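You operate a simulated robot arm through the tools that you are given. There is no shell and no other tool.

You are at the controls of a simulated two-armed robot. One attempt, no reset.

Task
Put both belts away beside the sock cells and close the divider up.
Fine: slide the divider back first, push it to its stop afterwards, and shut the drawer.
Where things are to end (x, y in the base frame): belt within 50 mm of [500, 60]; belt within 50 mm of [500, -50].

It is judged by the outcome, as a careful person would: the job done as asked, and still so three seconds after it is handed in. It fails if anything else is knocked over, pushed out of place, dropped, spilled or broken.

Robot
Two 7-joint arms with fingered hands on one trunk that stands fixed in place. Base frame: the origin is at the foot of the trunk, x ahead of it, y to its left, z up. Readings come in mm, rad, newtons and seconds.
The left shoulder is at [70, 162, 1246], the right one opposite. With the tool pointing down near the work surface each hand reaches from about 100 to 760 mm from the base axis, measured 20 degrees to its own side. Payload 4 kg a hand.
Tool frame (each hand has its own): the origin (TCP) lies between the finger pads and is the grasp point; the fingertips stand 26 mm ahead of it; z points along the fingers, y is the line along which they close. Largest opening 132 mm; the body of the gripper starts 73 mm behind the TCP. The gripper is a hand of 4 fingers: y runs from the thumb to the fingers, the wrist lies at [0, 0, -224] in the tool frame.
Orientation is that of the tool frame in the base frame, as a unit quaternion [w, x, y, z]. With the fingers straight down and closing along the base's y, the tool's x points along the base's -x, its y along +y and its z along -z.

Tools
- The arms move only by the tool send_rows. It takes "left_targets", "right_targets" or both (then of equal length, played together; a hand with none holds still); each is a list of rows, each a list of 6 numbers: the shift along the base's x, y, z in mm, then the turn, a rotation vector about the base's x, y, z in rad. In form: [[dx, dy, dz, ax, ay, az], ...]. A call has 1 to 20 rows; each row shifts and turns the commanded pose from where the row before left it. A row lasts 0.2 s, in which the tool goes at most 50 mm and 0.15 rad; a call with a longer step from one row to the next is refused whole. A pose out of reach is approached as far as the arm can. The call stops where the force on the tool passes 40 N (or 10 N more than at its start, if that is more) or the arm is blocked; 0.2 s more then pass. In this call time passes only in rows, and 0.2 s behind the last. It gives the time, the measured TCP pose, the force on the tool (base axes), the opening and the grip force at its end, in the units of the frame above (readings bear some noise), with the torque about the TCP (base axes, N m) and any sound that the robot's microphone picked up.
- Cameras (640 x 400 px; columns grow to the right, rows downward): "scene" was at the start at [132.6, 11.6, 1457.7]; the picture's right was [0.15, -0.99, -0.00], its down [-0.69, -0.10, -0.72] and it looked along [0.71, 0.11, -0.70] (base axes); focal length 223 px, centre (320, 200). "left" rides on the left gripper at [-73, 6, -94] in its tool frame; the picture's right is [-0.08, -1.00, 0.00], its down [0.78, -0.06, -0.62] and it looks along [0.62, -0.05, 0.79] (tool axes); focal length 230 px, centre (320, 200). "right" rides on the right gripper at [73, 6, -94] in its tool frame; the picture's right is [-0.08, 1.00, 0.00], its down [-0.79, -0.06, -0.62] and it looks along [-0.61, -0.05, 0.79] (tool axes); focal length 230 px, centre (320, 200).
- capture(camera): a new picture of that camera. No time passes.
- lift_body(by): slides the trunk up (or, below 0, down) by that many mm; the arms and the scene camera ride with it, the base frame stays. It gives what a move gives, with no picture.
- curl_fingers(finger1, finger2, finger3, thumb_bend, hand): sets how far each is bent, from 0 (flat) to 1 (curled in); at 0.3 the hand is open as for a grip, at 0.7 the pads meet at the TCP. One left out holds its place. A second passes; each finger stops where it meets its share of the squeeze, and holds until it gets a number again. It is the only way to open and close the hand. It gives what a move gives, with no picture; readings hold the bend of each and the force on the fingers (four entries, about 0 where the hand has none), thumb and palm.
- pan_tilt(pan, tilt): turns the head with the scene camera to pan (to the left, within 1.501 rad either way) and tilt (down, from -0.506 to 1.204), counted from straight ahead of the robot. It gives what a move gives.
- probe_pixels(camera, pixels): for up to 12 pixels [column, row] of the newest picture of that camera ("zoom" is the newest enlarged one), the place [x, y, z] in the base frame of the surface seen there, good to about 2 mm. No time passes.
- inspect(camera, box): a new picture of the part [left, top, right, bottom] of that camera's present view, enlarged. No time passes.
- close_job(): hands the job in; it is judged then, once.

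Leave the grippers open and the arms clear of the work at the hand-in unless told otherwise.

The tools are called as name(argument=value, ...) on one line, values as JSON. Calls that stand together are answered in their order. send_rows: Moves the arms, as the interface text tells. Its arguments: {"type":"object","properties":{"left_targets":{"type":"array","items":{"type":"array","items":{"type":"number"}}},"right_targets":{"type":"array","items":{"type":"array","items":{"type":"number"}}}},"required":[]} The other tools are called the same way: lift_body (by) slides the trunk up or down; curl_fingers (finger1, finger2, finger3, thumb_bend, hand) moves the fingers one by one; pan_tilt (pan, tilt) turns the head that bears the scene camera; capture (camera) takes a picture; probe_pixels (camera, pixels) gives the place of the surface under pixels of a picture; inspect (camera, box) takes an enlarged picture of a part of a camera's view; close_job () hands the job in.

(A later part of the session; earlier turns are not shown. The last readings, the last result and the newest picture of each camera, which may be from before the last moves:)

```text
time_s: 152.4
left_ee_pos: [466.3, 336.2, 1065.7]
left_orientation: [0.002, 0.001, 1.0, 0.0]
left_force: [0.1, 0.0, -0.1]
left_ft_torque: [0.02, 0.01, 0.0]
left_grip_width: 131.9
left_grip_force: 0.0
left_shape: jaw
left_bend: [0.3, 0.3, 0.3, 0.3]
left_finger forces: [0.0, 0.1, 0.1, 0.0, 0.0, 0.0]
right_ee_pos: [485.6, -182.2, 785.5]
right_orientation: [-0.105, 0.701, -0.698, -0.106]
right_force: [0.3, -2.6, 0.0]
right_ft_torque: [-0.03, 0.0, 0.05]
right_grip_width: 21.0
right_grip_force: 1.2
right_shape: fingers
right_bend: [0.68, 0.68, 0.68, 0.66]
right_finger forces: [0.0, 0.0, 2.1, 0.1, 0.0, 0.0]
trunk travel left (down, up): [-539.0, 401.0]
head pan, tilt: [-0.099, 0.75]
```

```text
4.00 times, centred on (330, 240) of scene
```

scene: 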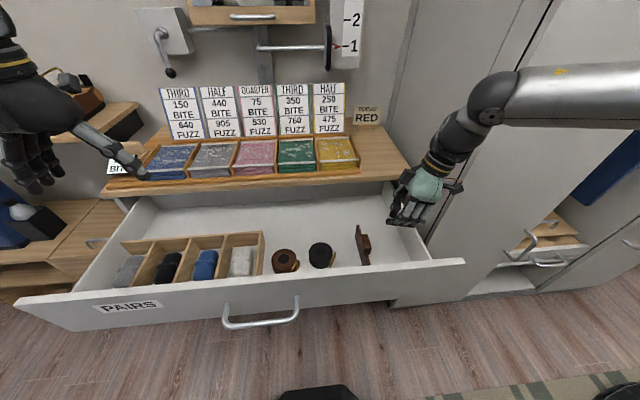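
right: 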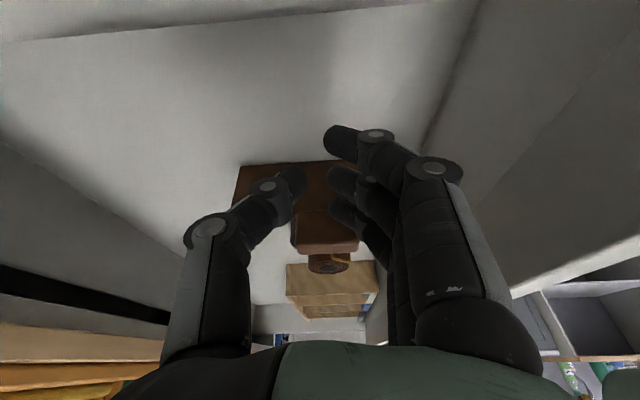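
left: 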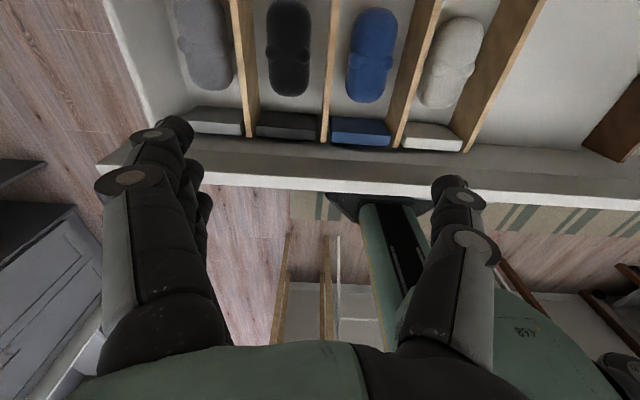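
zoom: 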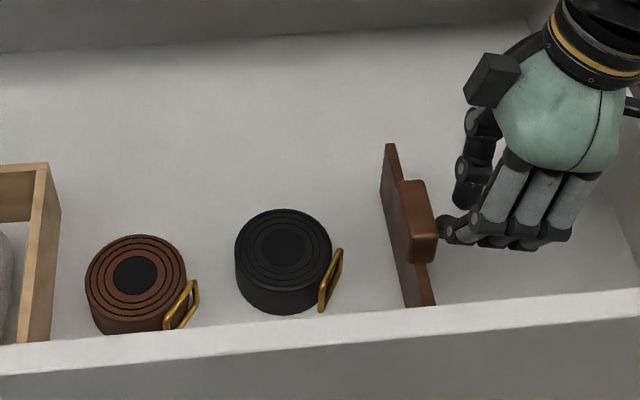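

Moving smoothly at 2.6 N. I'll continue in smaller 5 mm steps, watching for the stop.

send_rows(right_targets=[[0, 5, 0, 0, 0, 0], [0, 5, 0, 0, 0, 0], [0, 5, 0, 0, 0, 0], [0, 5, 0, 0, 0, 0]])

inspect(camera="scene", box=[250, 190, 410, 290])

probe_pixels(camera="zoom", pixels=[[380, 190], [390, 270], [395, 240], [283, 250], [330, 270], [340, 255], [135, 272]])

```text
time_s: 153.4
left_ee_pos: [466.7, 335.1, 1065.4]
left_orientation: [0.001, 0.001, 1.0, 0.0]
left_force: [-0.5, -0.1, 0.0]
left_ft_torque: [0.05, -0.02, 0.03]
left_grip_width: 131.9
left_grip_force: 0.1
left_shape: jaw
left_bend: [0.3, 0.3, 0.3, 0.3]
left_finger forces: [0.1, 0.1, 0.0, 0.0, 0.0, 0.0]
right_ee_pos: [485.1, -163.0, 786.8]
right_orientation: [-0.105, 0.7, -0.698, -0.106]
right_force: [-0.3, -2.7, -0.2]
right_ft_torque: [-0.06, 0.0, 0.04]
right_grip_width: 20.8
right_grip_force: 1.0
right_shape: fingers
right_bend: [0.68, 0.68, 0.68, 0.66]
right_finger forces: [0.0, 0.1, 2.2, 0.0, 0.1, 0.0]
trunk travel left (down, up): [-539.0, 401.0]
head pan, tilt: [-0.099, 0.75]
```

```text
4.00 times, centred on (330, 240) of scene
```

zoom: 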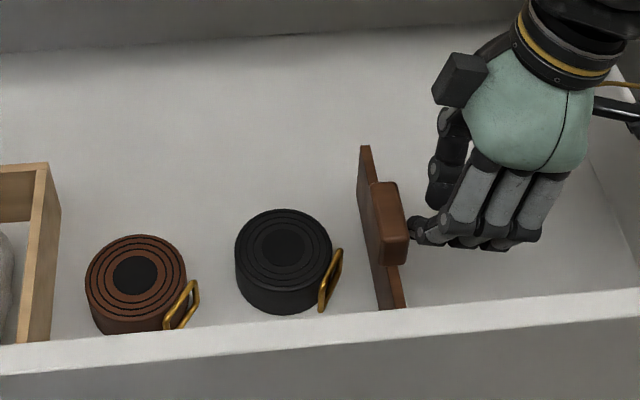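

```text
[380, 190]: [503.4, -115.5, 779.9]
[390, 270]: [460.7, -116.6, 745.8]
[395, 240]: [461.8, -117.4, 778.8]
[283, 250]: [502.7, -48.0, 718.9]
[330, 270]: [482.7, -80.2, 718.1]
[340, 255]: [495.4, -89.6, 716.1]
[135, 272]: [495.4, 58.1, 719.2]
```

The board's left face is near y -113, and the buckle's edge is near -90. I'll continue in 3 mm steps.

send_rows(right_targets=[[0, 3, 0, 0, 0, 0], [0, 3, 0, 0, 0, 0], [0, 3, 0, 0, 0, 0]])

```text
time_s: 154.2
left_ee_pos: [466.7, 336.6, 1064.6]
left_orientation: [0.002, 0.0, 1.0, 0.0]
left_force: [-0.1, -0.4, 0.5]
left_ft_torque: [-0.01, 0.0, 0.01]
left_grip_width: 131.8
left_grip_force: 0.1
left_shape: jaw
left_bend: [0.3, 0.3, 0.3, 0.3]
left_finger forces: [0.1, 0.1, 0.0, 0.0, 0.0, 0.0]
right_ee_pos: [486.2, -153.6, 786.8]
right_orientation: [-0.105, 0.7, -0.698, -0.106]
right_force: [-0.5, -3.1, 0.3]
right_ft_torque: [0.01, 0.02, 0.03]
right_grip_width: 20.9
right_grip_force: 0.9
right_shape: fingers
right_bend: [0.68, 0.68, 0.68, 0.66]
right_finger forces: [0.0, 0.1, 2.3, 0.0, 0.0, 0.0]
trunk travel left (down, up): [-539.0, 401.0]
head pan, tilt: [-0.099, 0.75]
```

Still about 3 N, so no stop yet. I'll continue carefully.

send_rows(right_targets=[[0, 3, 0, 0, 0, 0], [0, 3, 0, 0, 0, 0]])

inspect(camera="scene", box=[250, 190, 410, 290])

probe_pixels(camera="zoom", pixels=[[372, 190], [375, 240], [360, 160], [362, 200], [365, 250], [340, 255], [283, 250]])

```text
time_s: 154.8
left_ee_pos: [465.6, 335.0, 1066.8]
left_orientation: [0.001, 0.001, 1.0, -0.001]
left_force: [0.0, 0.5, 0.3]
left_ft_torque: [0.01, 0.0, 0.01]
left_grip_width: 132.0
left_grip_force: 0.1
left_shape: jaw
left_bend: [0.3, 0.3, 0.3, 0.3]
left_finger forces: [0.0, 0.0, 0.1, 0.1, 0.1, 0.0]
right_ee_pos: [486.7, -148.3, 785.0]
right_orientation: [-0.105, 0.701, -0.698, -0.106]
right_force: [0.4, -2.5, -0.1]
right_ft_torque: [-0.07, 0.01, 0.08]
right_grip_width: 20.9
right_grip_force: 1.3
right_shape: fingers
right_bend: [0.68, 0.68, 0.68, 0.66]
right_finger forces: [0.0, 0.0, 2.3, 0.0, 0.1, 0.0]
trunk travel left (down, up): [-539.0, 401.0]
head pan, tilt: [-0.099, 0.75]
```

```text
4.00 times, centred on (330, 240) of scene
```

zoom: 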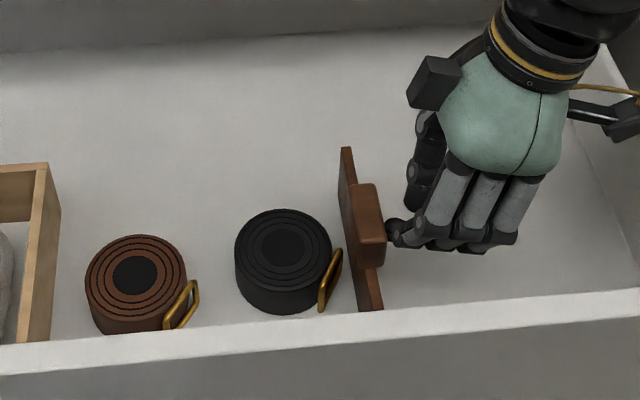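

```text
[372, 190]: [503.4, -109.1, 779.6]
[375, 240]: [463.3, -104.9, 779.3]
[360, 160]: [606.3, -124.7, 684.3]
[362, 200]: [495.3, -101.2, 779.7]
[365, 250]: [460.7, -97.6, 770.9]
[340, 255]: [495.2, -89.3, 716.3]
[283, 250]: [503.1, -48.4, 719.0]
```

The handle is back about where it began, and it still slides. The stop is further left. The gap to the buckle is about 10 mm. I'll continue in 3 mm steps, two at a time, watching the force.

send_rows(right_targets=[[0, 3, 0, 0, 0, 0], [0, 3, 0, 0, 0, 0]])

```text
time_s: 155.4
left_ee_pos: [465.9, 336.5, 1065.8]
left_orientation: [0.002, 0.001, 1.0, 0.0]
left_force: [-0.3, -0.4, 0.1]
left_ft_torque: [-0.04, -0.01, 0.01]
left_grip_width: 132.0
left_grip_force: 0.0
left_shape: jaw
left_bend: [0.3, 0.3, 0.3, 0.3]
left_finger forces: [0.1, 0.0, 0.0, 0.1, 0.0, 0.0]
right_ee_pos: [485.7, -140.4, 786.9]
right_orientation: [-0.105, 0.7, -0.698, -0.105]
right_force: [-0.5, -2.1, 0.9]
right_ft_torque: [-0.01, 0.03, 0.06]
right_grip_width: 20.9
right_grip_force: 1.3
right_shape: fingers
right_bend: [0.68, 0.68, 0.68, 0.66]
right_finger forces: [0.1, 0.0, 2.1, 0.0, 0.0, 0.0]
trunk travel left (down, up): [-539.0, 401.0]
head pan, tilt: [-0.099, 0.75]
```

send_rows(right_targets=[[0, 2.5, 0, 0, 0, 0], [0, 2.5, 0, 0, 0, 0]])

inspect(camera="scene", box=[250, 190, 410, 290])

```text
time_s: 156.0
left_ee_pos: [466.7, 333.3, 1066.8]
left_orientation: [0.002, 0.001, 1.0, 0.001]
left_force: [-0.2, -0.7, -0.5]
left_ft_torque: [-0.01, -0.02, 0.03]
left_grip_width: 132.0
left_grip_force: 0.0
left_shape: jaw
left_bend: [0.3, 0.3, 0.3, 0.3]
left_finger forces: [0.0, 0.0, 0.0, 0.0, 0.1, 0.0]
right_ee_pos: [485.2, -139.8, 784.2]
right_orientation: [-0.104, 0.699, -0.699, -0.105]
right_force: [-1.4, -20.9, 1.9]
right_ft_torque: [-0.28, 0.04, 0.26]
right_grip_width: 21.0
right_grip_force: 9.9
right_shape: fingers
right_bend: [0.68, 0.68, 0.7, 0.66]
right_finger forces: [0.0, 0.0, 20.0, 0.1, 0.0, 0.0]
trunk travel left (down, up): [-539.0, 401.0]
head pan, tilt: [-0.099, 0.75]
```

```text
4.00 times, centred on (330, 240) of scene
```

zoom: 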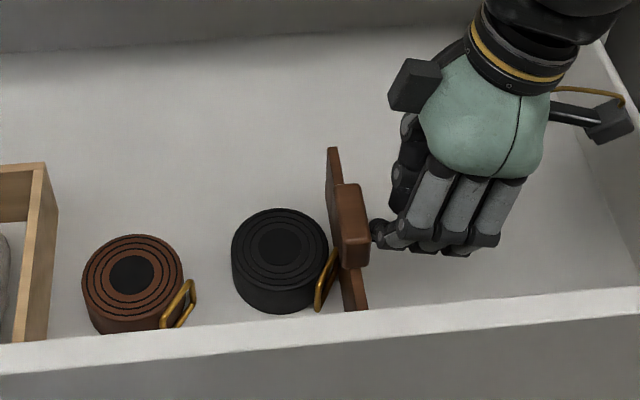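

The force jumped to 21 N with no further motion, while the belts are free to slide. So this is the divider's own stop. I'll back the hand off in -y and check that the divider stays.

send_rows(right_targets=[[0, -6, 0, 0, 0, 0], [0, -15, 0, 0, 0, 0], [0, -20, 5, 0, 0, 0], [0, -15, 25, 0, 0, 0], [0, -10, 35, 0, 0, 0], [0, 0, 40, 0, 0, 0], [0, -10, 40, 0, 0, 0]])

capture(camera="scene")

inspect(camera="scene", box=[220, 200, 400, 300])

```text
time_s: 157.6
left_ee_pos: [465.5, 336.3, 1066.2]
left_orientation: [0.002, 0.0, 1.0, -0.001]
left_force: [0.4, 0.8, 0.1]
left_ft_torque: [0.02, 0.03, -0.02]
left_grip_width: 131.9
left_grip_force: 0.0
left_shape: jaw
left_bend: [0.3, 0.3, 0.3, 0.3]
left_finger forces: [0.0, 0.0, 0.1, 0.1, 0.0, 0.0]
right_ee_pos: [484.0, -213.6, 933.0]
right_orientation: [-0.104, 0.701, -0.698, -0.105]
right_force: [0.4, -0.2, 0.0]
right_ft_torque: [0.0, 0.0, 0.01]
right_grip_width: 20.9
right_grip_force: 0.0
right_shape: fingers
right_bend: [0.68, 0.68, 0.68, 0.66]
right_finger forces: [0.0, 0.0, 0.1, 0.0, 0.0, 0.0]
trunk travel left (down, up): [-539.0, 401.0]
head pan, tilt: [-0.099, 0.75]
```

```text
taken
```

scene: 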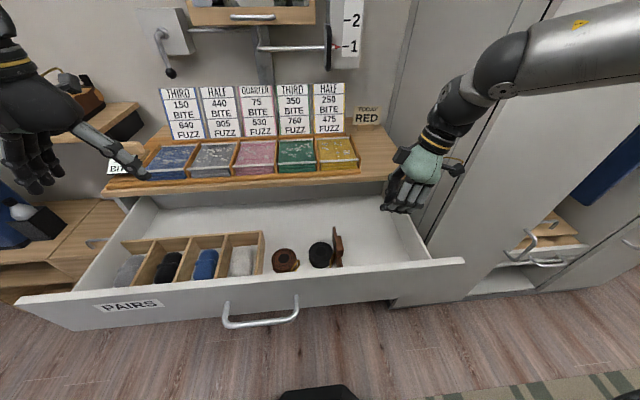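

```text
3.56 times, centred on (310, 250) of scene
```

zoom: 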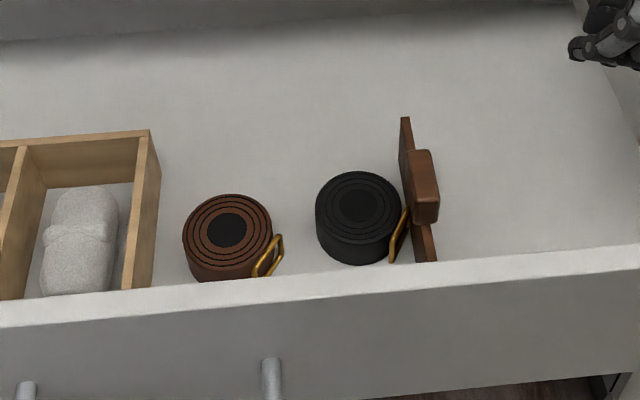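

The divider stands just beside the black belt. I'll measure the final layout.

probe_pixels(camera="zoom", pixels=[[227, 230], [187, 235], [268, 225], [357, 203], [318, 208], [398, 205], [405, 160], [412, 230], [425, 165], [428, 205], [140, 200], [400, 300]])

```text
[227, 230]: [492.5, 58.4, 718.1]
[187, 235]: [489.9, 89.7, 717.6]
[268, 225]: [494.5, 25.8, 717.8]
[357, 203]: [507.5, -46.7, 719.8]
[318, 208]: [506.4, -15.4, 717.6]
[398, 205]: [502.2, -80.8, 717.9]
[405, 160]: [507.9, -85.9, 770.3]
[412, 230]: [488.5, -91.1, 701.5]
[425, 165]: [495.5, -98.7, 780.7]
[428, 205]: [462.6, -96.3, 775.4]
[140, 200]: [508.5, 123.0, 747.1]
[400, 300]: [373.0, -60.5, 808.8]
```

Final layout: brown at (492,58), black at (505,-48), divider against its stop with its face at about y -91. All as wanted. Next is shutting the drawer. I'll turn the closed hand to point forward while bringing it over the rim to the front of the drawer, staying high.

send_rows(right_targets=[[-6, 2, 5, 0, 0, -0.143], [-8, 2, 5, 0, 0, -0.143], [-10, 2, 0, 0, 0, -0.143], [-12, 2, 0, 0, 0, -0.143], [-14, 2, 0, 0, 0, -0.143], [-14, 2, 0, 0, 0, -0.143], [-14, 2, 0, 0, 0, -0.143], [-14, 2, 0, 0, 0, -0.143], [-14, 2, 0, 0, 0, -0.143], [-14, 2, 0, 0, 0, -0.143], [-14, 2, 0, 0, 0, -0.14]])

capture(camera="scene")

```text
time_s: 160.0
left_ee_pos: [465.3, 335.0, 1066.0]
left_orientation: [0.002, 0.001, 1.0, 0.0]
left_force: [-0.7, -0.6, 0.1]
left_ft_torque: [0.02, 0.01, 0.0]
left_grip_width: 132.1
left_grip_force: 0.1
left_shape: jaw
left_bend: [0.3, 0.3, 0.3, 0.3]
left_finger forces: [0.0, 0.0, 0.1, 0.0, 0.0, 0.1]
right_ee_pos: [352.1, -110.1, 978.6]
right_orientation: [0.149, 0.001, 0.989, 0.002]
right_force: [-0.3, -0.5, 0.1]
right_ft_torque: [0.01, 0.0, -0.01]
right_grip_width: 20.5
right_grip_force: 0.0
right_shape: fingers
right_bend: [0.68, 0.68, 0.68, 0.66]
right_finger forces: [0.0, 0.0, 0.1, 0.0, 0.1, 0.1]
right hand out of reach, approached as far as the arm can: row 9, 10
trunk travel left (down, up): [-539.0, 401.0]
head pan, tilt: [-0.099, 0.75]
```

```text
taken
```

scene: 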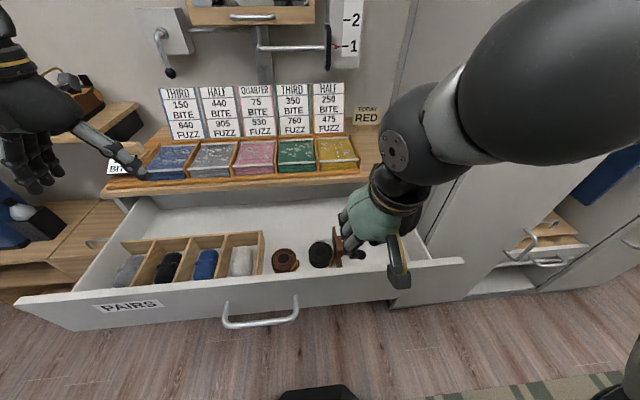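

The hand drifted inward slightly near the reach limit, to (352,-110,979), well above everything. I'll move it to the front right of the drawer, at about (320,-190).

send_rows(right_targets=[[-2, -14, -5, 0, 0, 0], [-4, -14, -5, 0, 0, 0], [-6, -14, -5, 0, 0, 0], [-6, -14, -5, 0, 0, 0], [-6, -14, -5, 0, 0, 0], [-6, -10, -5, 0, 0, 0]])

capture(camera="right")

```text
time_s: 161.4
left_ee_pos: [466.4, 337.1, 1065.7]
left_orientation: [0.001, 0.002, 1.0, 0.001]
left_force: [-0.1, 0.2, 0.5]
left_ft_torque: [-0.03, -0.01, -0.01]
left_grip_width: 132.0
left_grip_force: 0.0
left_shape: jaw
left_bend: [0.3, 0.3, 0.3, 0.3]
left_finger forces: [0.0, 0.0, 0.0, 0.0, 0.0, 0.0]
right_ee_pos: [350.9, -128.6, 977.3]
right_orientation: [0.147, -0.004, 0.989, 0.0]
right_force: [-0.6, 0.8, -0.4]
right_ft_torque: [-0.03, -0.02, 0.02]
right_grip_width: 20.5
right_grip_force: 0.1
right_shape: fingers
right_bend: [0.68, 0.68, 0.68, 0.66]
right_finger forces: [0.0, 0.0, 0.0, 0.0, 0.0, 0.0]
right hand out of reach, approached as far as the arm can: row 2, 3, 4, 5, 6
trunk travel left (down, up): [-539.0, 401.0]
head pan, tilt: [-0.099, 0.75]
```

```text
taken
```

right: 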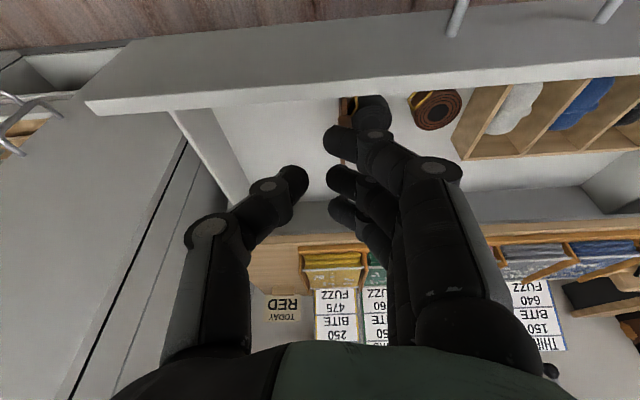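

At this height the arm can't fold close enough to get in front of the drawer. With the shoulder higher it can reach down in front of the panel. I'll move out over the drawer, raise the trunk 220 mm, come down to z ≈ 880, and then come back over the rim.

send_rows(right_targets=[[20, -12, 0, 0, 0, 0], [25, -20, 0, 0, 0, 0], [25, -20, 0, 0, 0, 0], [20, -20, 0, 0, 0, 0]])

lift_body(by=220)

send_rows(right_targets=[[0, 0, -40, 0, 0, 0], [0, 0, -40, 0, 0, 0], [0, 0, -40, 0, 0, 0], [0, 0, -40, 0, 0, 0], [0, 0, -40, 0, 0, 0], [0, 0, -40, 0, 0, 0], [0, 0, -40, 0, 0, 0], [0, 0, -30, 0, 0, 0]])

capture(camera="scene")

```text
time_s: 162.4
left_ee_pos: [466.4, 335.8, 1064.9]
left_orientation: [0.002, 0.001, 1.0, 0.001]
left_force: [0.2, 0.4, -0.4]
left_ft_torque: [0.0, 0.02, -0.01]
left_grip_width: 132.0
left_grip_force: 0.0
left_shape: jaw
left_bend: [0.3, 0.3, 0.3, 0.3]
left_finger forces: [0.1, 0.1, 0.0, 0.1, 0.0, 0.1]
right_ee_pos: [439.6, -202.4, 976.7]
right_orientation: [0.148, -0.002, 0.989, 0.001]
right_force: [0.4, -0.2, 0.5]
right_ft_torque: [0.03, 0.03, 0.0]
right_grip_width: 20.4
right_grip_force: 0.1
right_shape: fingers
right_bend: [0.68, 0.68, 0.68, 0.66]
right_finger forces: [0.0, 0.1, 0.0, 0.0, 0.1, 0.0]
trunk travel left (down, up): [-539.0, 401.0]
head pan, tilt: [-0.099, 0.75]
```

```text
time_s: 164.7
left_ee_pos: [466.7, 335.0, 1285.3]
left_orientation: [0.002, 0.001, 1.0, 0.0]
left_force: [0.1, 0.2, 0.0]
left_ft_torque: [0.02, 0.02, -0.03]
left_grip_width: 131.7
left_grip_force: 0.0
left_shape: jaw
left_bend: [0.3, 0.3, 0.3, 0.3]
left_finger forces: [0.1, 0.0, 0.0, 0.0, 0.1, 0.0]
right_ee_pos: [439.6, -201.3, 1196.6]
right_orientation: [0.149, -0.002, 0.989, 0.0]
right_force: [-0.3, 0.2, 0.0]
right_ft_torque: [0.02, -0.03, 0.01]
right_grip_width: 20.7
right_grip_force: 0.1
right_shape: fingers
right_bend: [0.68, 0.68, 0.68, 0.66]
right_finger forces: [0.0, 0.1, 0.1, 0.0, 0.0, 0.0]
trunk travel left (down, up): [-759.0, 181.0]
head pan, tilt: [-0.099, 0.75]
```

```text
time_s: 166.5
left_ee_pos: [465.8, 335.7, 1286.1]
left_orientation: [0.001, 0.001, 1.0, -0.001]
left_force: [-0.8, 1.0, -0.2]
left_ft_torque: [-0.01, 0.01, -0.01]
left_grip_width: 132.0
left_grip_force: 0.0
left_shape: jaw
left_bend: [0.3, 0.3, 0.3, 0.3]
left_finger forces: [0.1, 0.0, 0.0, 0.0, 0.1, 0.0]
right_ee_pos: [442.0, -205.0, 888.6]
right_orientation: [0.148, -0.002, 0.989, 0.002]
right_force: [-0.1, -0.7, 0.4]
right_ft_torque: [0.02, 0.0, 0.03]
right_grip_width: 20.6
right_grip_force: 0.1
right_shape: fingers
right_bend: [0.68, 0.68, 0.68, 0.66]
right_finger forces: [0.0, 0.0, 0.1, 0.0, 0.0, 0.0]
right hand out of reach, approached as far as the arm can: row 8
trunk travel left (down, up): [-759.0, 181.0]
head pan, tilt: [-0.099, 0.75]
```

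```text
taken
```

scene: 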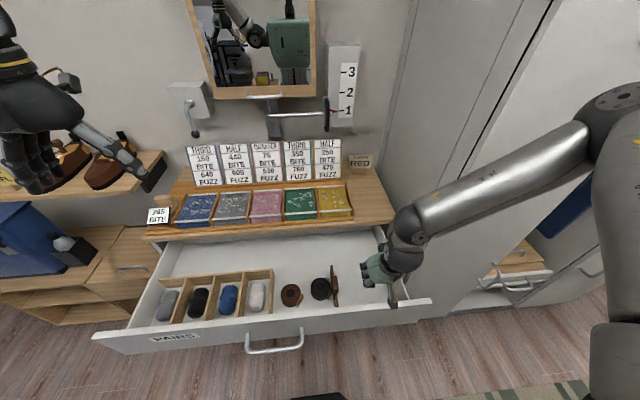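

I'm at (442,-205,889), above the drawer. Now I'll move back toward the robot over the rim in small steps.

send_rows(right_targets=[[-20, 0, 0, 0, 0, 0], [-20, 0, 0, 0, 0, 0], [-20, 0, 0, 0, 0, 0], [-20, 0, 0, 0, 0, 0], [-20, 0, 0, 0, 0, 0], [-20, 0, 0, 0, 0, 0]])

capture(camera="right")

```text
time_s: 167.9
left_ee_pos: [466.1, 336.4, 1284.9]
left_orientation: [0.001, 0.001, 1.0, 0.001]
left_force: [-0.7, 0.3, -0.3]
left_ft_torque: [-0.01, 0.01, -0.03]
left_grip_width: 131.9
left_grip_force: 0.1
left_shape: jaw
left_bend: [0.3, 0.3, 0.3, 0.3]
left_finger forces: [0.0, 0.0, 0.0, 0.0, 0.0, 0.1]
right_ee_pos: [348.1, -217.4, 888.8]
right_orientation: [0.148, -0.002, 0.989, 0.001]
right_force: [-0.2, 0.3, -0.7]
right_ft_torque: [0.01, 0.02, 0.01]
right_grip_width: 20.4
right_grip_force: 0.0
right_shape: fingers
right_bend: [0.68, 0.68, 0.68, 0.66]
right_finger forces: [0.0, 0.1, 0.0, 0.1, 0.0, 0.0]
right hand out of reach, approached as far as the arm can: row 3, 5, 6
trunk travel left (down, up): [-759.0, 181.0]
head pan, tilt: [-0.099, 0.75]
```

```text
taken
```

right: 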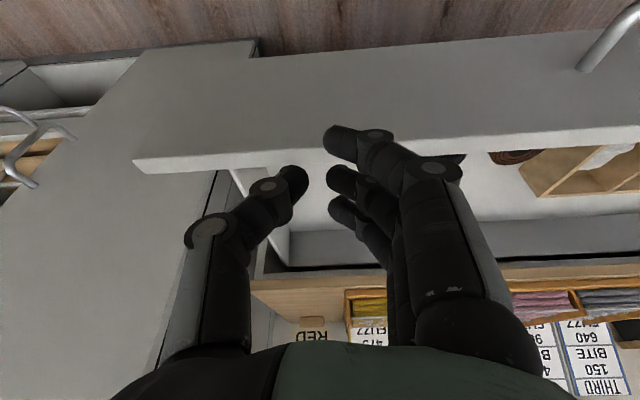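

Straightening the hand to vertical puts the wrist further from the shoulder at the same fingertip position. I'll do that here and slide to x ≈ 330.

send_rows(right_targets=[[-4, 0, 5, 0, 0.1, 0], [-5, 0, 5, 0, 0.1, 0], [-6, 0, 5, 0, 0.1, 0], [-5, 0, 0, 0, 0, 0]])

capture(camera="right")

capture(camera="scene")

```text
time_s: 168.9
left_ee_pos: [466.5, 335.8, 1285.3]
left_orientation: [0.003, 0.0, 1.0, 0.0]
left_force: [-0.2, 0.2, 0.5]
left_ft_torque: [-0.01, -0.01, 0.03]
left_grip_width: 132.1
left_grip_force: 0.1
left_shape: jaw
left_bend: [0.3, 0.3, 0.3, 0.3]
left_finger forces: [0.0, 0.0, 0.0, 0.1, 0.0, 0.1]
right_ee_pos: [326.3, -217.0, 904.9]
right_orientation: [-0.002, -0.002, 1.0, 0.001]
right_force: [0.9, -0.9, 0.1]
right_ft_torque: [-0.01, 0.03, 0.02]
right_grip_width: 20.6
right_grip_force: 0.2
right_shape: fingers
right_bend: [0.68, 0.68, 0.68, 0.66]
right_finger forces: [0.1, 0.0, 0.1, 0.0, 0.1, 0.1]
trunk travel left (down, up): [-759.0, 181.0]
head pan, tilt: [-0.099, 0.75]
```

```text
taken
```

right: 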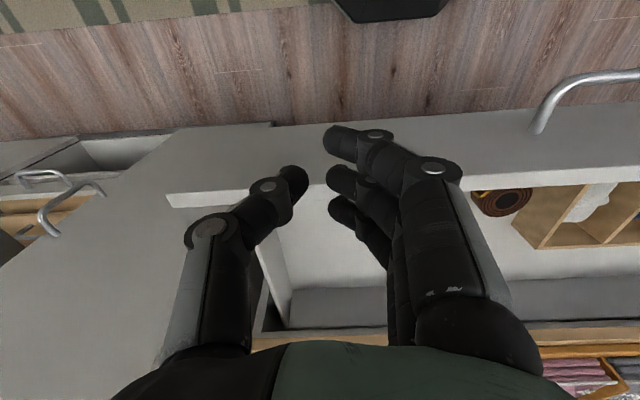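

```text
taken
```

scene: 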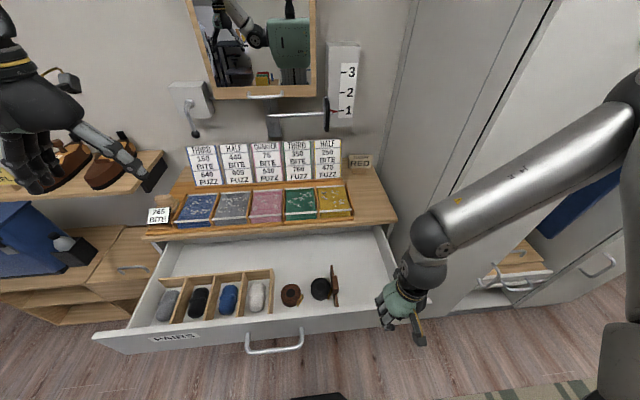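

The hand is vertical in front of the panel at (326,-217,905), with about 14 mm clearance to it. I'll lower to z ≈ 805.

send_rows(right_targets=[[-2, 0, -20, 0, 0, 0], [-2, 0, -20, 0, 0, 0], [0, 0, -20, 0, 0, 0], [0, 0, -20, 0, 0, 0], [0, 0, -20, 0, 0, 0]])

capture(camera="right")

inspect(camera="scene", box=[340, 240, 480, 360])

```text
time_s: 170.1
left_ee_pos: [466.8, 335.1, 1285.5]
left_orientation: [0.002, 0.001, 1.0, 0.0]
left_force: [-0.5, -0.5, 0.4]
left_ft_torque: [0.04, 0.0, -0.01]
left_grip_width: 131.9
left_grip_force: 0.1
left_shape: jaw
left_bend: [0.3, 0.3, 0.3, 0.3]
left_finger forces: [0.0, 0.0, 0.0, 0.0, 0.0, 0.1]
right_ee_pos: [326.1, -247.2, 843.4]
right_orientation: [-0.001, -0.002, 1.0, 0.002]
right_force: [-0.1, -0.1, 0.5]
right_ft_torque: [-0.01, 0.02, -0.01]
right_grip_width: 20.3
right_grip_force: 0.1
right_shape: fingers
right_bend: [0.68, 0.68, 0.68, 0.66]
right_finger forces: [0.1, 0.0, 0.0, 0.1, 0.1, 0.0]
right hand out of reach, approached as far as the arm can: row 2, 3, 4, 5
trunk travel left (down, up): [-759.0, 181.0]
head pan, tilt: [-0.099, 0.75]
```

```text
taken
```

right: 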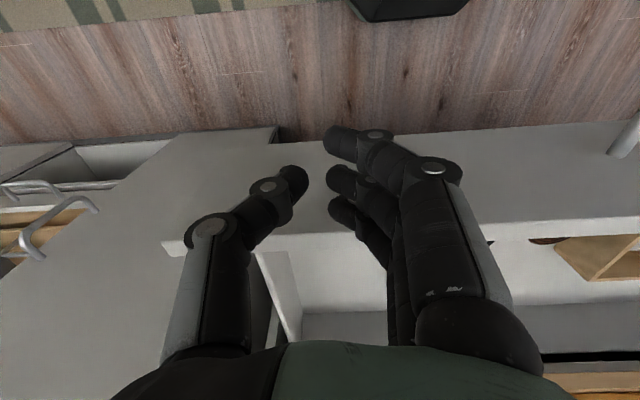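

```text
3.33 times, centred on (410, 300) of scene
```

zoom: 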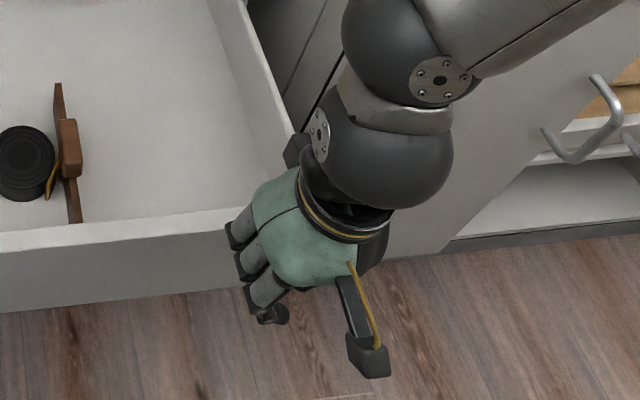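

The arm can't lower further by itself here. Lowering the trunk 45 mm will bring the hand straight down in front of the panel.

lift_body(by=-45)

capture(camera="right")

inspect(camera="scene", box=[340, 240, 480, 360])

```text
time_s: 171.0
left_ee_pos: [465.5, 335.4, 1240.9]
left_orientation: [0.002, 0.001, 1.0, 0.0]
left_force: [0.8, -0.7, -0.4]
left_ft_torque: [-0.03, -0.03, -0.02]
left_grip_width: 131.7
left_grip_force: 0.1
left_shape: jaw
left_bend: [0.3, 0.3, 0.3, 0.3]
left_finger forces: [0.0, 0.0, 0.0, 0.1, 0.0, 0.1]
right_ee_pos: [327.1, -245.7, 799.3]
right_orientation: [-0.002, -0.003, 1.0, 0.001]
right_force: [-0.6, -0.3, -0.4]
right_ft_torque: [0.04, -0.02, 0.01]
right_grip_width: 20.3
right_grip_force: 0.1
right_shape: fingers
right_bend: [0.68, 0.68, 0.68, 0.66]
right_finger forces: [0.1, 0.1, 0.0, 0.0, 0.1, 0.0]
trunk travel left (down, up): [-714.0, 226.0]
head pan, tilt: [-0.099, 0.75]
```

```text
taken
```

right: 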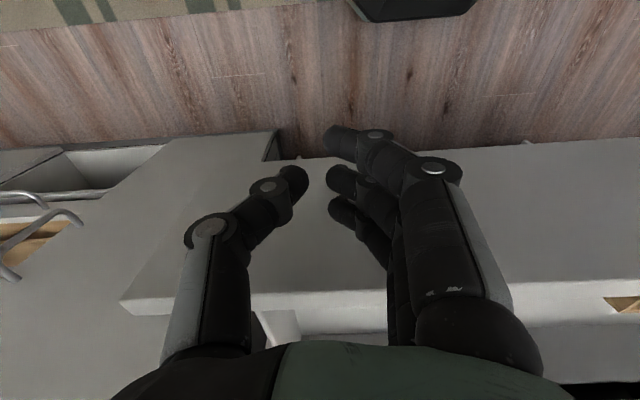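

```text
3.33 times, centred on (410, 300) of scene
```

zoom: 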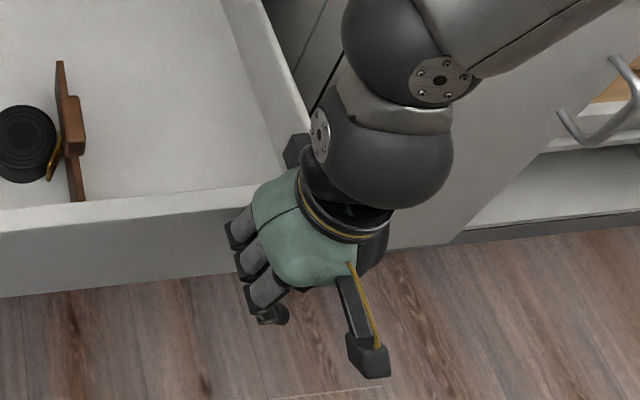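

The fingers are directly in front of the panel, with the palm above the rim. I'll begin pushing in +x at a gentle 10 mm per step.

send_rows(right_targets=[[8, 0, 0, 0, 0, 0], [10, 0, 0, 0, 0, 0], [10, 0, 0, 0, 0, 0], [10, 0, 0, 0, 0, 0], [10, 0, 0, 0, 0, 0], [10, 0, 0, 0, 0, 0]])

capture(camera="scene")

```text
time_s: 172.4
left_ee_pos: [466.4, 335.5, 1240.0]
left_orientation: [0.001, 0.001, 1.0, 0.0]
left_force: [0.2, -0.4, 0.1]
left_ft_torque: [0.02, 0.0, 0.03]
left_grip_width: 132.1
left_grip_force: 0.0
left_shape: jaw
left_bend: [0.3, 0.3, 0.3, 0.3]
left_finger forces: [0.0, 0.0, 0.1, 0.0, 0.1, 0.1]
right_ee_pos: [385.2, -246.1, 800.5]
right_orientation: [-0.001, -0.001, 1.0, 0.003]
right_force: [1.2, -0.3, 0.5]
right_ft_torque: [-0.02, 0.03, 0.0]
right_grip_width: 20.3
right_grip_force: 0.2
right_shape: fingers
right_bend: [0.68, 0.68, 0.68, 0.66]
right_finger forces: [0.0, 0.0, 0.3, 0.0, 0.1, 0.1]
trunk travel left (down, up): [-714.0, 226.0]
head pan, tilt: [-0.099, 0.75]
```

```text
taken
```

scene: 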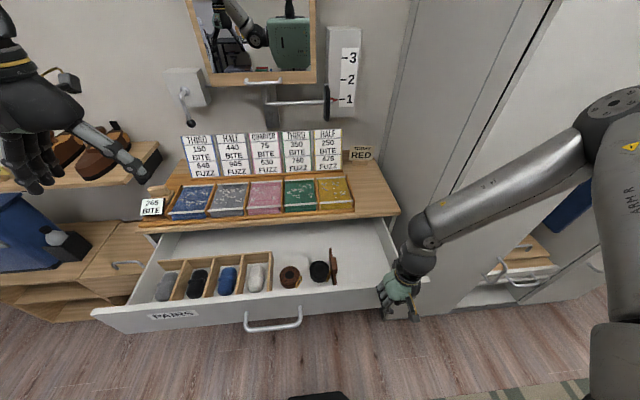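

The hand advanced 58 mm at about 1 N. I'll check that the drawer really moved and the belts stayed put within it.

probe_pixels(camera="scene", pixels=[[200, 318], [340, 303], [290, 276], [319, 271], [333, 262], [272, 262], [385, 305]])

inspect(camera="scene", box=[240, 230, 440, 330])

```text
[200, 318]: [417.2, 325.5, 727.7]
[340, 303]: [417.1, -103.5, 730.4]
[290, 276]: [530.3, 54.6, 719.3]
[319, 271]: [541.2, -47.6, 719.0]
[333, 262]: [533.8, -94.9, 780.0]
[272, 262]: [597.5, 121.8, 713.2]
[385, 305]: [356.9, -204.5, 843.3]
```

```text
3.20 times, centred on (340, 280) of scene
```

zoom: 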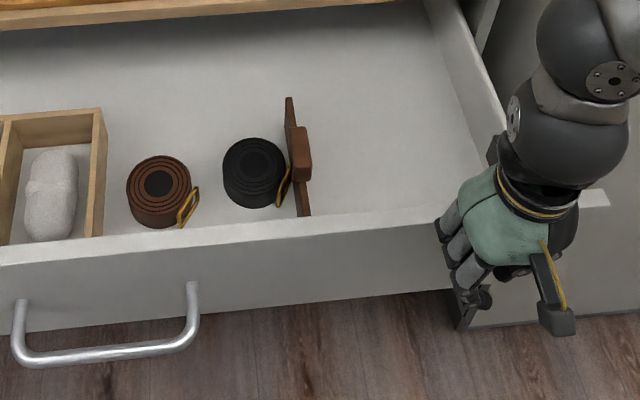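

The drawer moved 45 mm (face x 417), and belts and divider ride along unchanged. I'll continue pushing at the same gentle pace.

send_rows(right_targets=[[8, 0, 0, 0, 0, 0], [10, 0, 0, 0, 0, 0], [12, 0, 0, 0, 0, 0], [12, 0, 0, 0, 0, 0], [12, 0, 0, 0, 0, 0], [12, 0, 0, 0, 0, 0], [12, 0, 0, 0, 0, 0], [12, 0, 0, 0, 0, 0], [10, 0, 0, 0, 0, 0], [8, 0, 0, 0, 0, 0]])

capture(camera="scene")

```text
time_s: 174.6
left_ee_pos: [466.1, 336.7, 1241.3]
left_orientation: [0.001, 0.001, 1.0, 0.0]
left_force: [0.3, -0.5, -0.1]
left_ft_torque: [0.04, -0.03, -0.03]
left_grip_width: 132.0
left_grip_force: 0.0
left_shape: jaw
left_bend: [0.3, 0.3, 0.3, 0.3]
left_finger forces: [0.0, 0.1, 0.1, 0.1, 0.1, 0.0]
right_ee_pos: [483.7, -263.4, 823.0]
right_orientation: [0.0, -0.002, 1.0, 0.001]
right_force: [-0.7, 0.6, -0.3]
right_ft_torque: [-0.01, 0.02, 0.0]
right_grip_width: 20.5
right_grip_force: 0.1
right_shape: fingers
right_bend: [0.68, 0.68, 0.68, 0.66]
right_finger forces: [0.1, 0.0, 0.6, 0.0, 0.0, 0.0]
right hand out of reach, approached as far as the arm can: row 2, 4, 5, 6, 7, 8, 9, 10
trunk travel left (down, up): [-714.0, 226.0]
head pan, tilt: [-0.099, 0.75]
```

```text
taken
```

scene: 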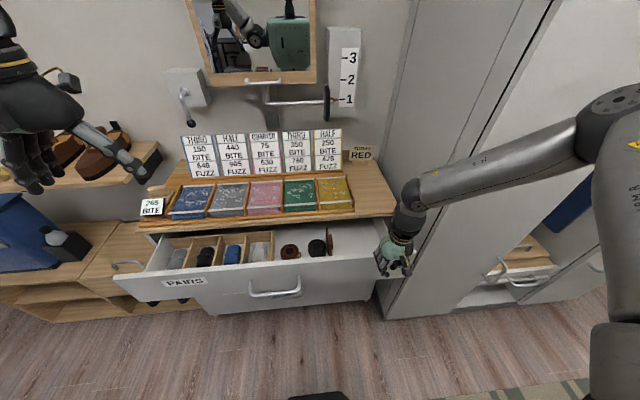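

The hand crept up to z 823 because the shoulder is now too high for this distance. I'll back off a little, lower the trunk 120 mm, and bring the hand back to the panel's mid height.

send_rows(right_targets=[[-12, 0, 0, 0, 0, 0]])

lift_body(by=-120)

send_rows(right_targets=[[0, 5, 25, 0, 0, 0], [0, 5, 25, 0, 0, 0], [0, 5, 25, 0, 0, 0], [0, 5, 10, 0, 0, 0]])

capture(camera="scene")

```text
time_s: 175.0
left_ee_pos: [466.7, 335.4, 1240.2]
left_orientation: [0.002, 0.001, 1.0, 0.0]
left_force: [-0.2, -0.1, -0.3]
left_ft_torque: [-0.02, -0.04, -0.02]
left_grip_width: 132.0
left_grip_force: 0.0
left_shape: jaw
left_bend: [0.3, 0.3, 0.3, 0.3]
left_finger forces: [0.0, 0.0, 0.0, 0.0, 0.0, 0.0]
right_ee_pos: [471.2, -265.2, 825.0]
right_orientation: [-0.001, -0.003, 1.0, 0.002]
right_force: [-0.1, 0.4, 1.0]
right_ft_torque: [0.02, -0.01, 0.01]
right_grip_width: 20.5
right_grip_force: 0.0
right_shape: fingers
right_bend: [0.68, 0.68, 0.68, 0.66]
right_finger forces: [0.0, 0.0, 0.1, 0.0, 0.0, 0.0]
trunk travel left (down, up): [-714.0, 226.0]
head pan, tilt: [-0.099, 0.75]
```

```text
time_s: 176.5
left_ee_pos: [466.0, 335.7, 1120.6]
left_orientation: [0.002, 0.001, 1.0, 0.0]
left_force: [-1.0, -0.5, 0.2]
left_ft_torque: [-0.01, -0.01, 0.01]
left_grip_width: 132.0
left_grip_force: 0.0
left_shape: jaw
left_bend: [0.3, 0.3, 0.3, 0.3]
left_finger forces: [0.1, 0.0, 0.0, 0.1, 0.0, 0.0]
right_ee_pos: [471.5, -264.0, 704.7]
right_orientation: [-0.001, -0.003, 1.0, 0.002]
right_force: [-0.3, 0.3, 0.7]
right_ft_torque: [0.02, -0.02, 0.01]
right_grip_width: 20.4
right_grip_force: 0.1
right_shape: fingers
right_bend: [0.68, 0.68, 0.68, 0.66]
right_finger forces: [0.1, 0.0, 0.1, 0.0, 0.0, 0.0]
trunk travel left (down, up): [-594.0, 346.0]
head pan, tilt: [-0.099, 0.75]
```

```text
time_s: 177.5
left_ee_pos: [467.2, 336.1, 1121.2]
left_orientation: [0.002, 0.001, 1.0, 0.0]
left_force: [-1.0, -0.7, 0.0]
left_ft_torque: [0.0, 0.0, 0.0]
left_grip_width: 131.9
left_grip_force: 0.1
left_shape: jaw
left_bend: [0.3, 0.3, 0.3, 0.3]
left_finger forces: [0.0, 0.0, 0.0, 0.0, 0.1, 0.1]
right_ee_pos: [470.2, -245.2, 789.4]
right_orientation: [0.0, -0.002, 1.0, 0.002]
right_force: [-0.4, 0.4, 0.2]
right_ft_torque: [0.01, 0.02, -0.02]
right_grip_width: 20.5
right_grip_force: 0.0
right_shape: fingers
right_bend: [0.68, 0.68, 0.68, 0.66]
right_finger forces: [0.0, 0.0, 0.1, 0.0, 0.0, 0.0]
trunk travel left (down, up): [-594.0, 346.0]
head pan, tilt: [-0.099, 0.75]
```

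```text
taken
```

scene: 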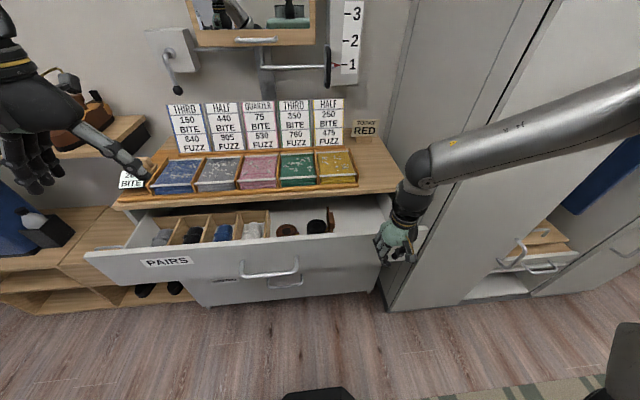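

In position at (470,-245,789). The drawer is about half closed, and contents look unchanged. I'll continue pushing, adding a slight forward tilt as it goes for reach.

send_rows(right_targets=[[8, 0, 0, 0, 0, 0], [10, 0, 0, 0, -0.02, 0], [12, 0, 0, 0, -0.03, 0], [12, 0, 0, 0, -0.03, 0], [12, 0, 0, 0, -0.03, 0], [12, 0, 0, 0, -0.03, 0], [12, 0, 0, 0, -0.03, 0], [12, 0, 0, 0, -0.03, 0], [10, 0, 0, 0, -0.03, 0], [8, 0, 0, 0, -0.03, 0]])

capture(camera="scene")

```text
time_s: 179.7
left_ee_pos: [468.0, 335.4, 1120.5]
left_orientation: [0.002, 0.001, 1.0, 0.0]
left_force: [-0.2, -0.5, 0.4]
left_ft_torque: [-0.02, 0.0, 0.0]
left_grip_width: 131.9
left_grip_force: 0.2
left_shape: jaw
left_bend: [0.3, 0.3, 0.3, 0.3]
left_finger forces: [0.0, 0.0, 0.0, 0.0, 0.1, 0.1]
right_ee_pos: [578.4, -243.2, 789.3]
right_orientation: [0.129, -0.003, 0.992, 0.001]
right_force: [-0.8, -0.4, 0.1]
right_ft_torque: [-0.01, 0.01, 0.02]
right_grip_width: 20.7
right_grip_force: 0.2
right_shape: fingers
right_bend: [0.68, 0.68, 0.68, 0.66]
right_finger forces: [0.1, 0.0, 0.2, 0.0, 0.0, 0.0]
trunk travel left (down, up): [-594.0, 346.0]
head pan, tilt: [-0.099, 0.75]
```

```text
taken
```

scene: 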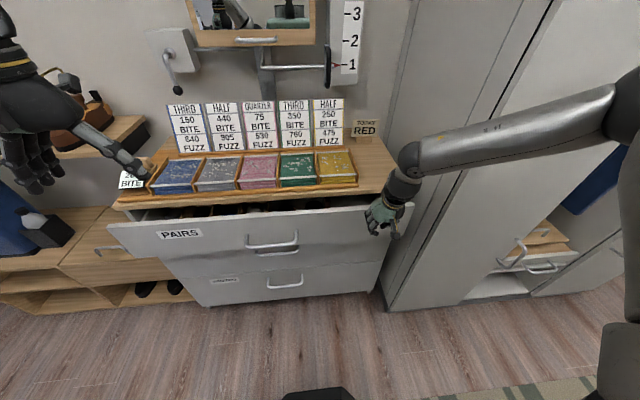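

The drawer is nearly shut (face at about x 615). I'll push on slowly, watching for the end stop.

send_rows(right_targets=[[8, 0, 0, 0, -0.01, 0], [8, 0, 0, 0, -0.01, 0], [8, 0, 0, 0, -0.01, 0], [8, 0, 0, 0, -0.01, 0], [8, 0, 0, 0, -0.01, 0], [6, 0, 0, 0, 0, 0]])

capture(camera="scene")

```text
time_s: 181.1
left_ee_pos: [466.3, 336.4, 1120.8]
left_orientation: [0.001, 0.001, 1.0, 0.0]
left_force: [-1.0, 0.4, -0.3]
left_ft_torque: [-0.01, 0.0, 0.01]
left_grip_width: 131.7
left_grip_force: 0.2
left_shape: jaw
left_bend: [0.3, 0.3, 0.3, 0.3]
left_finger forces: [0.1, 0.0, 0.0, 0.1, 0.1, 0.0]
right_ee_pos: [625.1, -245.6, 786.9]
right_orientation: [0.154, -0.002, 0.988, 0.001]
right_force: [-0.9, -0.1, 1.0]
right_ft_torque: [-0.03, 0.01, 0.01]
right_grip_width: 20.5
right_grip_force: 0.2
right_shape: fingers
right_bend: [0.68, 0.68, 0.68, 0.66]
right_finger forces: [0.0, 0.0, 0.3, 0.0, 0.1, 0.0]
trunk travel left (down, up): [-594.0, 346.0]
head pan, tilt: [-0.099, 0.75]
```

```text
taken
```

scene: 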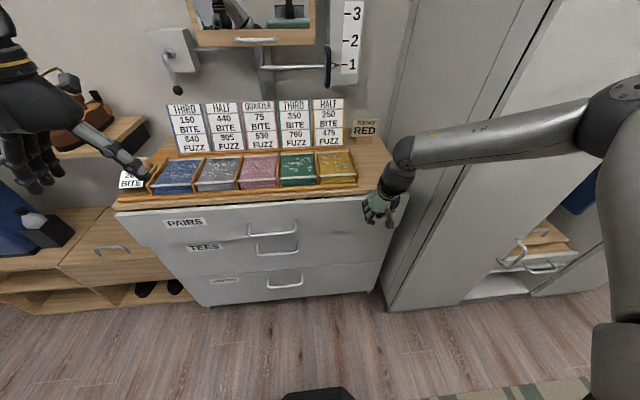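

Other drawers ("TEES" and one below) are visible shut. I'll compare their face position with this drawer's.

probe_pixels(camera="scene", pixels=[[215, 225], [340, 222], [360, 210], [215, 255], [340, 255], [250, 285], [300, 205], [380, 198], [130, 222]])

inspect(camera="scene", box=[100, 180, 420, 310])

```text
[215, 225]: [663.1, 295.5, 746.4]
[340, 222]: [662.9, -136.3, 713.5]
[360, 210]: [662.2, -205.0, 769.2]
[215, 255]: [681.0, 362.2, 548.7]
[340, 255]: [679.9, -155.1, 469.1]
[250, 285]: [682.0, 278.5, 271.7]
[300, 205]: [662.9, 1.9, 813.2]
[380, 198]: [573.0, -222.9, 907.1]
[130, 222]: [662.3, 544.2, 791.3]
```

```text
2.00 times, centred on (260, 245) of scene
```

zoom: 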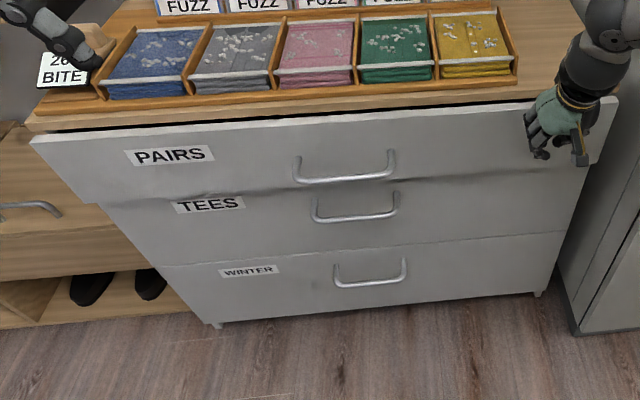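

This drawer's face is at x 663, while the shut ones are at 681, so 18 mm remain. I'll push in small steps until flush.

send_rows(right_targets=[[5, 0, 0, 0, 0, 0], [5, 0, 0, 0, 0, 0], [4, 0, 0, 0, 0, 0], [3, 0, 0, 0, 0, 0]])

capture(camera="scene")

probe_pixels(camera="scene", pixels=[[215, 225], [340, 222], [300, 205], [340, 255]])

```text
time_s: 182.1
left_ee_pos: [466.1, 335.3, 1120.8]
left_orientation: [0.001, 0.0, 1.0, -0.001]
left_force: [-0.5, -1.0, -0.3]
left_ft_torque: [0.0, 0.02, 0.02]
left_grip_width: 131.9
left_grip_force: 0.1
left_shape: jaw
left_bend: [0.3, 0.3, 0.3, 0.3]
left_finger forces: [0.0, 0.0, 0.0, 0.1, 0.0, 0.0]
right_ee_pos: [638.4, -248.4, 791.4]
right_orientation: [0.153, -0.002, 0.988, 0.001]
right_force: [0.0, 0.2, 0.8]
right_ft_torque: [0.0, 0.04, 0.0]
right_grip_width: 20.5
right_grip_force: 0.0
right_shape: fingers
right_bend: [0.68, 0.68, 0.68, 0.66]
right_finger forces: [0.0, 0.0, 0.0, 0.0, 0.1, 0.1]
right hand out of reach, approached as far as the arm can: row 3, 4
trunk travel left (down, up): [-594.0, 346.0]
head pan, tilt: [-0.099, 0.75]
```

```text
taken
```

scene: 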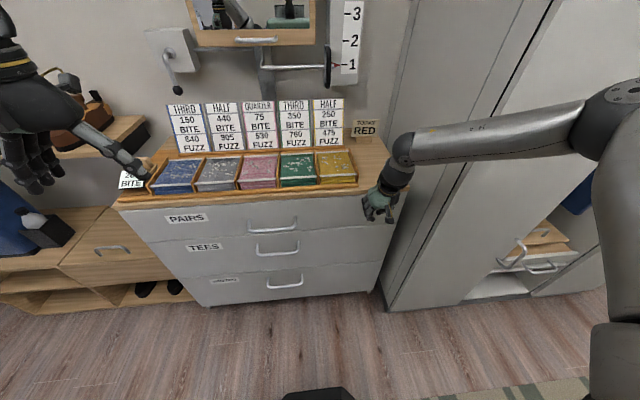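

```text
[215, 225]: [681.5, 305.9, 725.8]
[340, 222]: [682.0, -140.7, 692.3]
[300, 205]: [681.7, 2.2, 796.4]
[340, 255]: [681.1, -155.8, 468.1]
```

The face is now at x 682, flush with the other drawers, so the drawer is shut. I'll withdraw the right hand straight back and up, then open it.

send_rows(right_targets=[[-15, 0, 0, 0, 0, 0], [-25, 0, 0, 0, 0, 0], [-30, 0, 5, 0, 0, 0], [-20, -5, 25, 0, 0, 0], [-10, -8, 35, 0, 0, 0], [-5, -8, 35, 0, 0, 0], [0, -8, 35, 0, 0, 0]])

curl_fingers(hand="right", finger1=0.3, finger2=0.3, finger3=0.3, thumb_bend=0.3)

capture(camera="scene")

```text
time_s: 183.7
left_ee_pos: [465.3, 336.0, 1120.6]
left_orientation: [0.002, 0.001, 1.0, 0.0]
left_force: [0.1, 0.4, 0.6]
left_ft_torque: [0.01, 0.02, 0.0]
left_grip_width: 131.8
left_grip_force: 0.1
left_shape: jaw
left_bend: [0.3, 0.3, 0.3, 0.3]
left_finger forces: [0.0, 0.0, 0.0, 0.0, 0.0, 0.0]
right_ee_pos: [535.5, -276.8, 926.2]
right_orientation: [0.153, -0.003, 0.988, 0.002]
right_force: [0.2, 0.8, 0.1]
right_ft_torque: [0.0, -0.02, -0.03]
right_grip_width: 20.6
right_grip_force: 0.1
right_shape: fingers
right_bend: [0.68, 0.68, 0.68, 0.66]
right_finger forces: [0.0, 0.1, 0.0, 0.1, 0.1, 0.0]
trunk travel left (down, up): [-594.0, 346.0]
head pan, tilt: [-0.099, 0.75]
```

```text
time_s: 184.7
left_ee_pos: [466.1, 335.7, 1121.6]
left_orientation: [0.002, 0.001, 1.0, 0.0]
left_force: [-0.3, 0.0, -0.3]
left_ft_torque: [-0.02, -0.02, -0.02]
left_grip_width: 132.1
left_grip_force: 0.0
left_shape: jaw
left_bend: [0.3, 0.3, 0.3, 0.3]
left_finger forces: [0.0, 0.0, 0.1, 0.0, 0.0, 0.0]
right_ee_pos: [536.2, -276.7, 927.5]
right_orientation: [0.154, -0.003, 0.988, 0.001]
right_force: [0.1, 0.4, -0.5]
right_ft_torque: [0.02, 0.04, -0.02]
right_grip_width: 135.8
right_grip_force: 0.1
right_shape: fingers
right_bend: [0.3, 0.3, 0.3, 0.3]
right_finger forces: [0.1, 0.0, 0.1, 0.1, 0.0, 0.1]
trunk travel left (down, up): [-594.0, 346.0]
head pan, tilt: [-0.099, 0.75]
```

```text
taken
```

scene: 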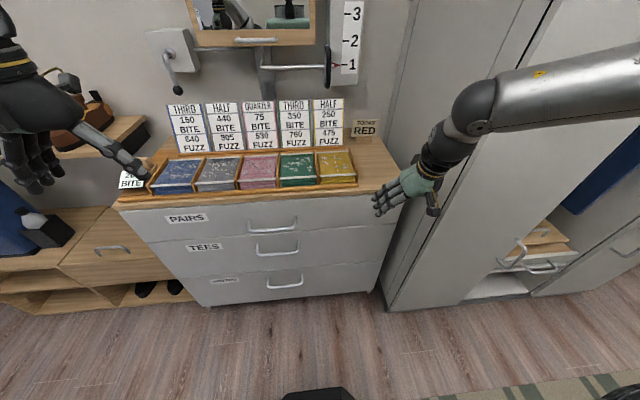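

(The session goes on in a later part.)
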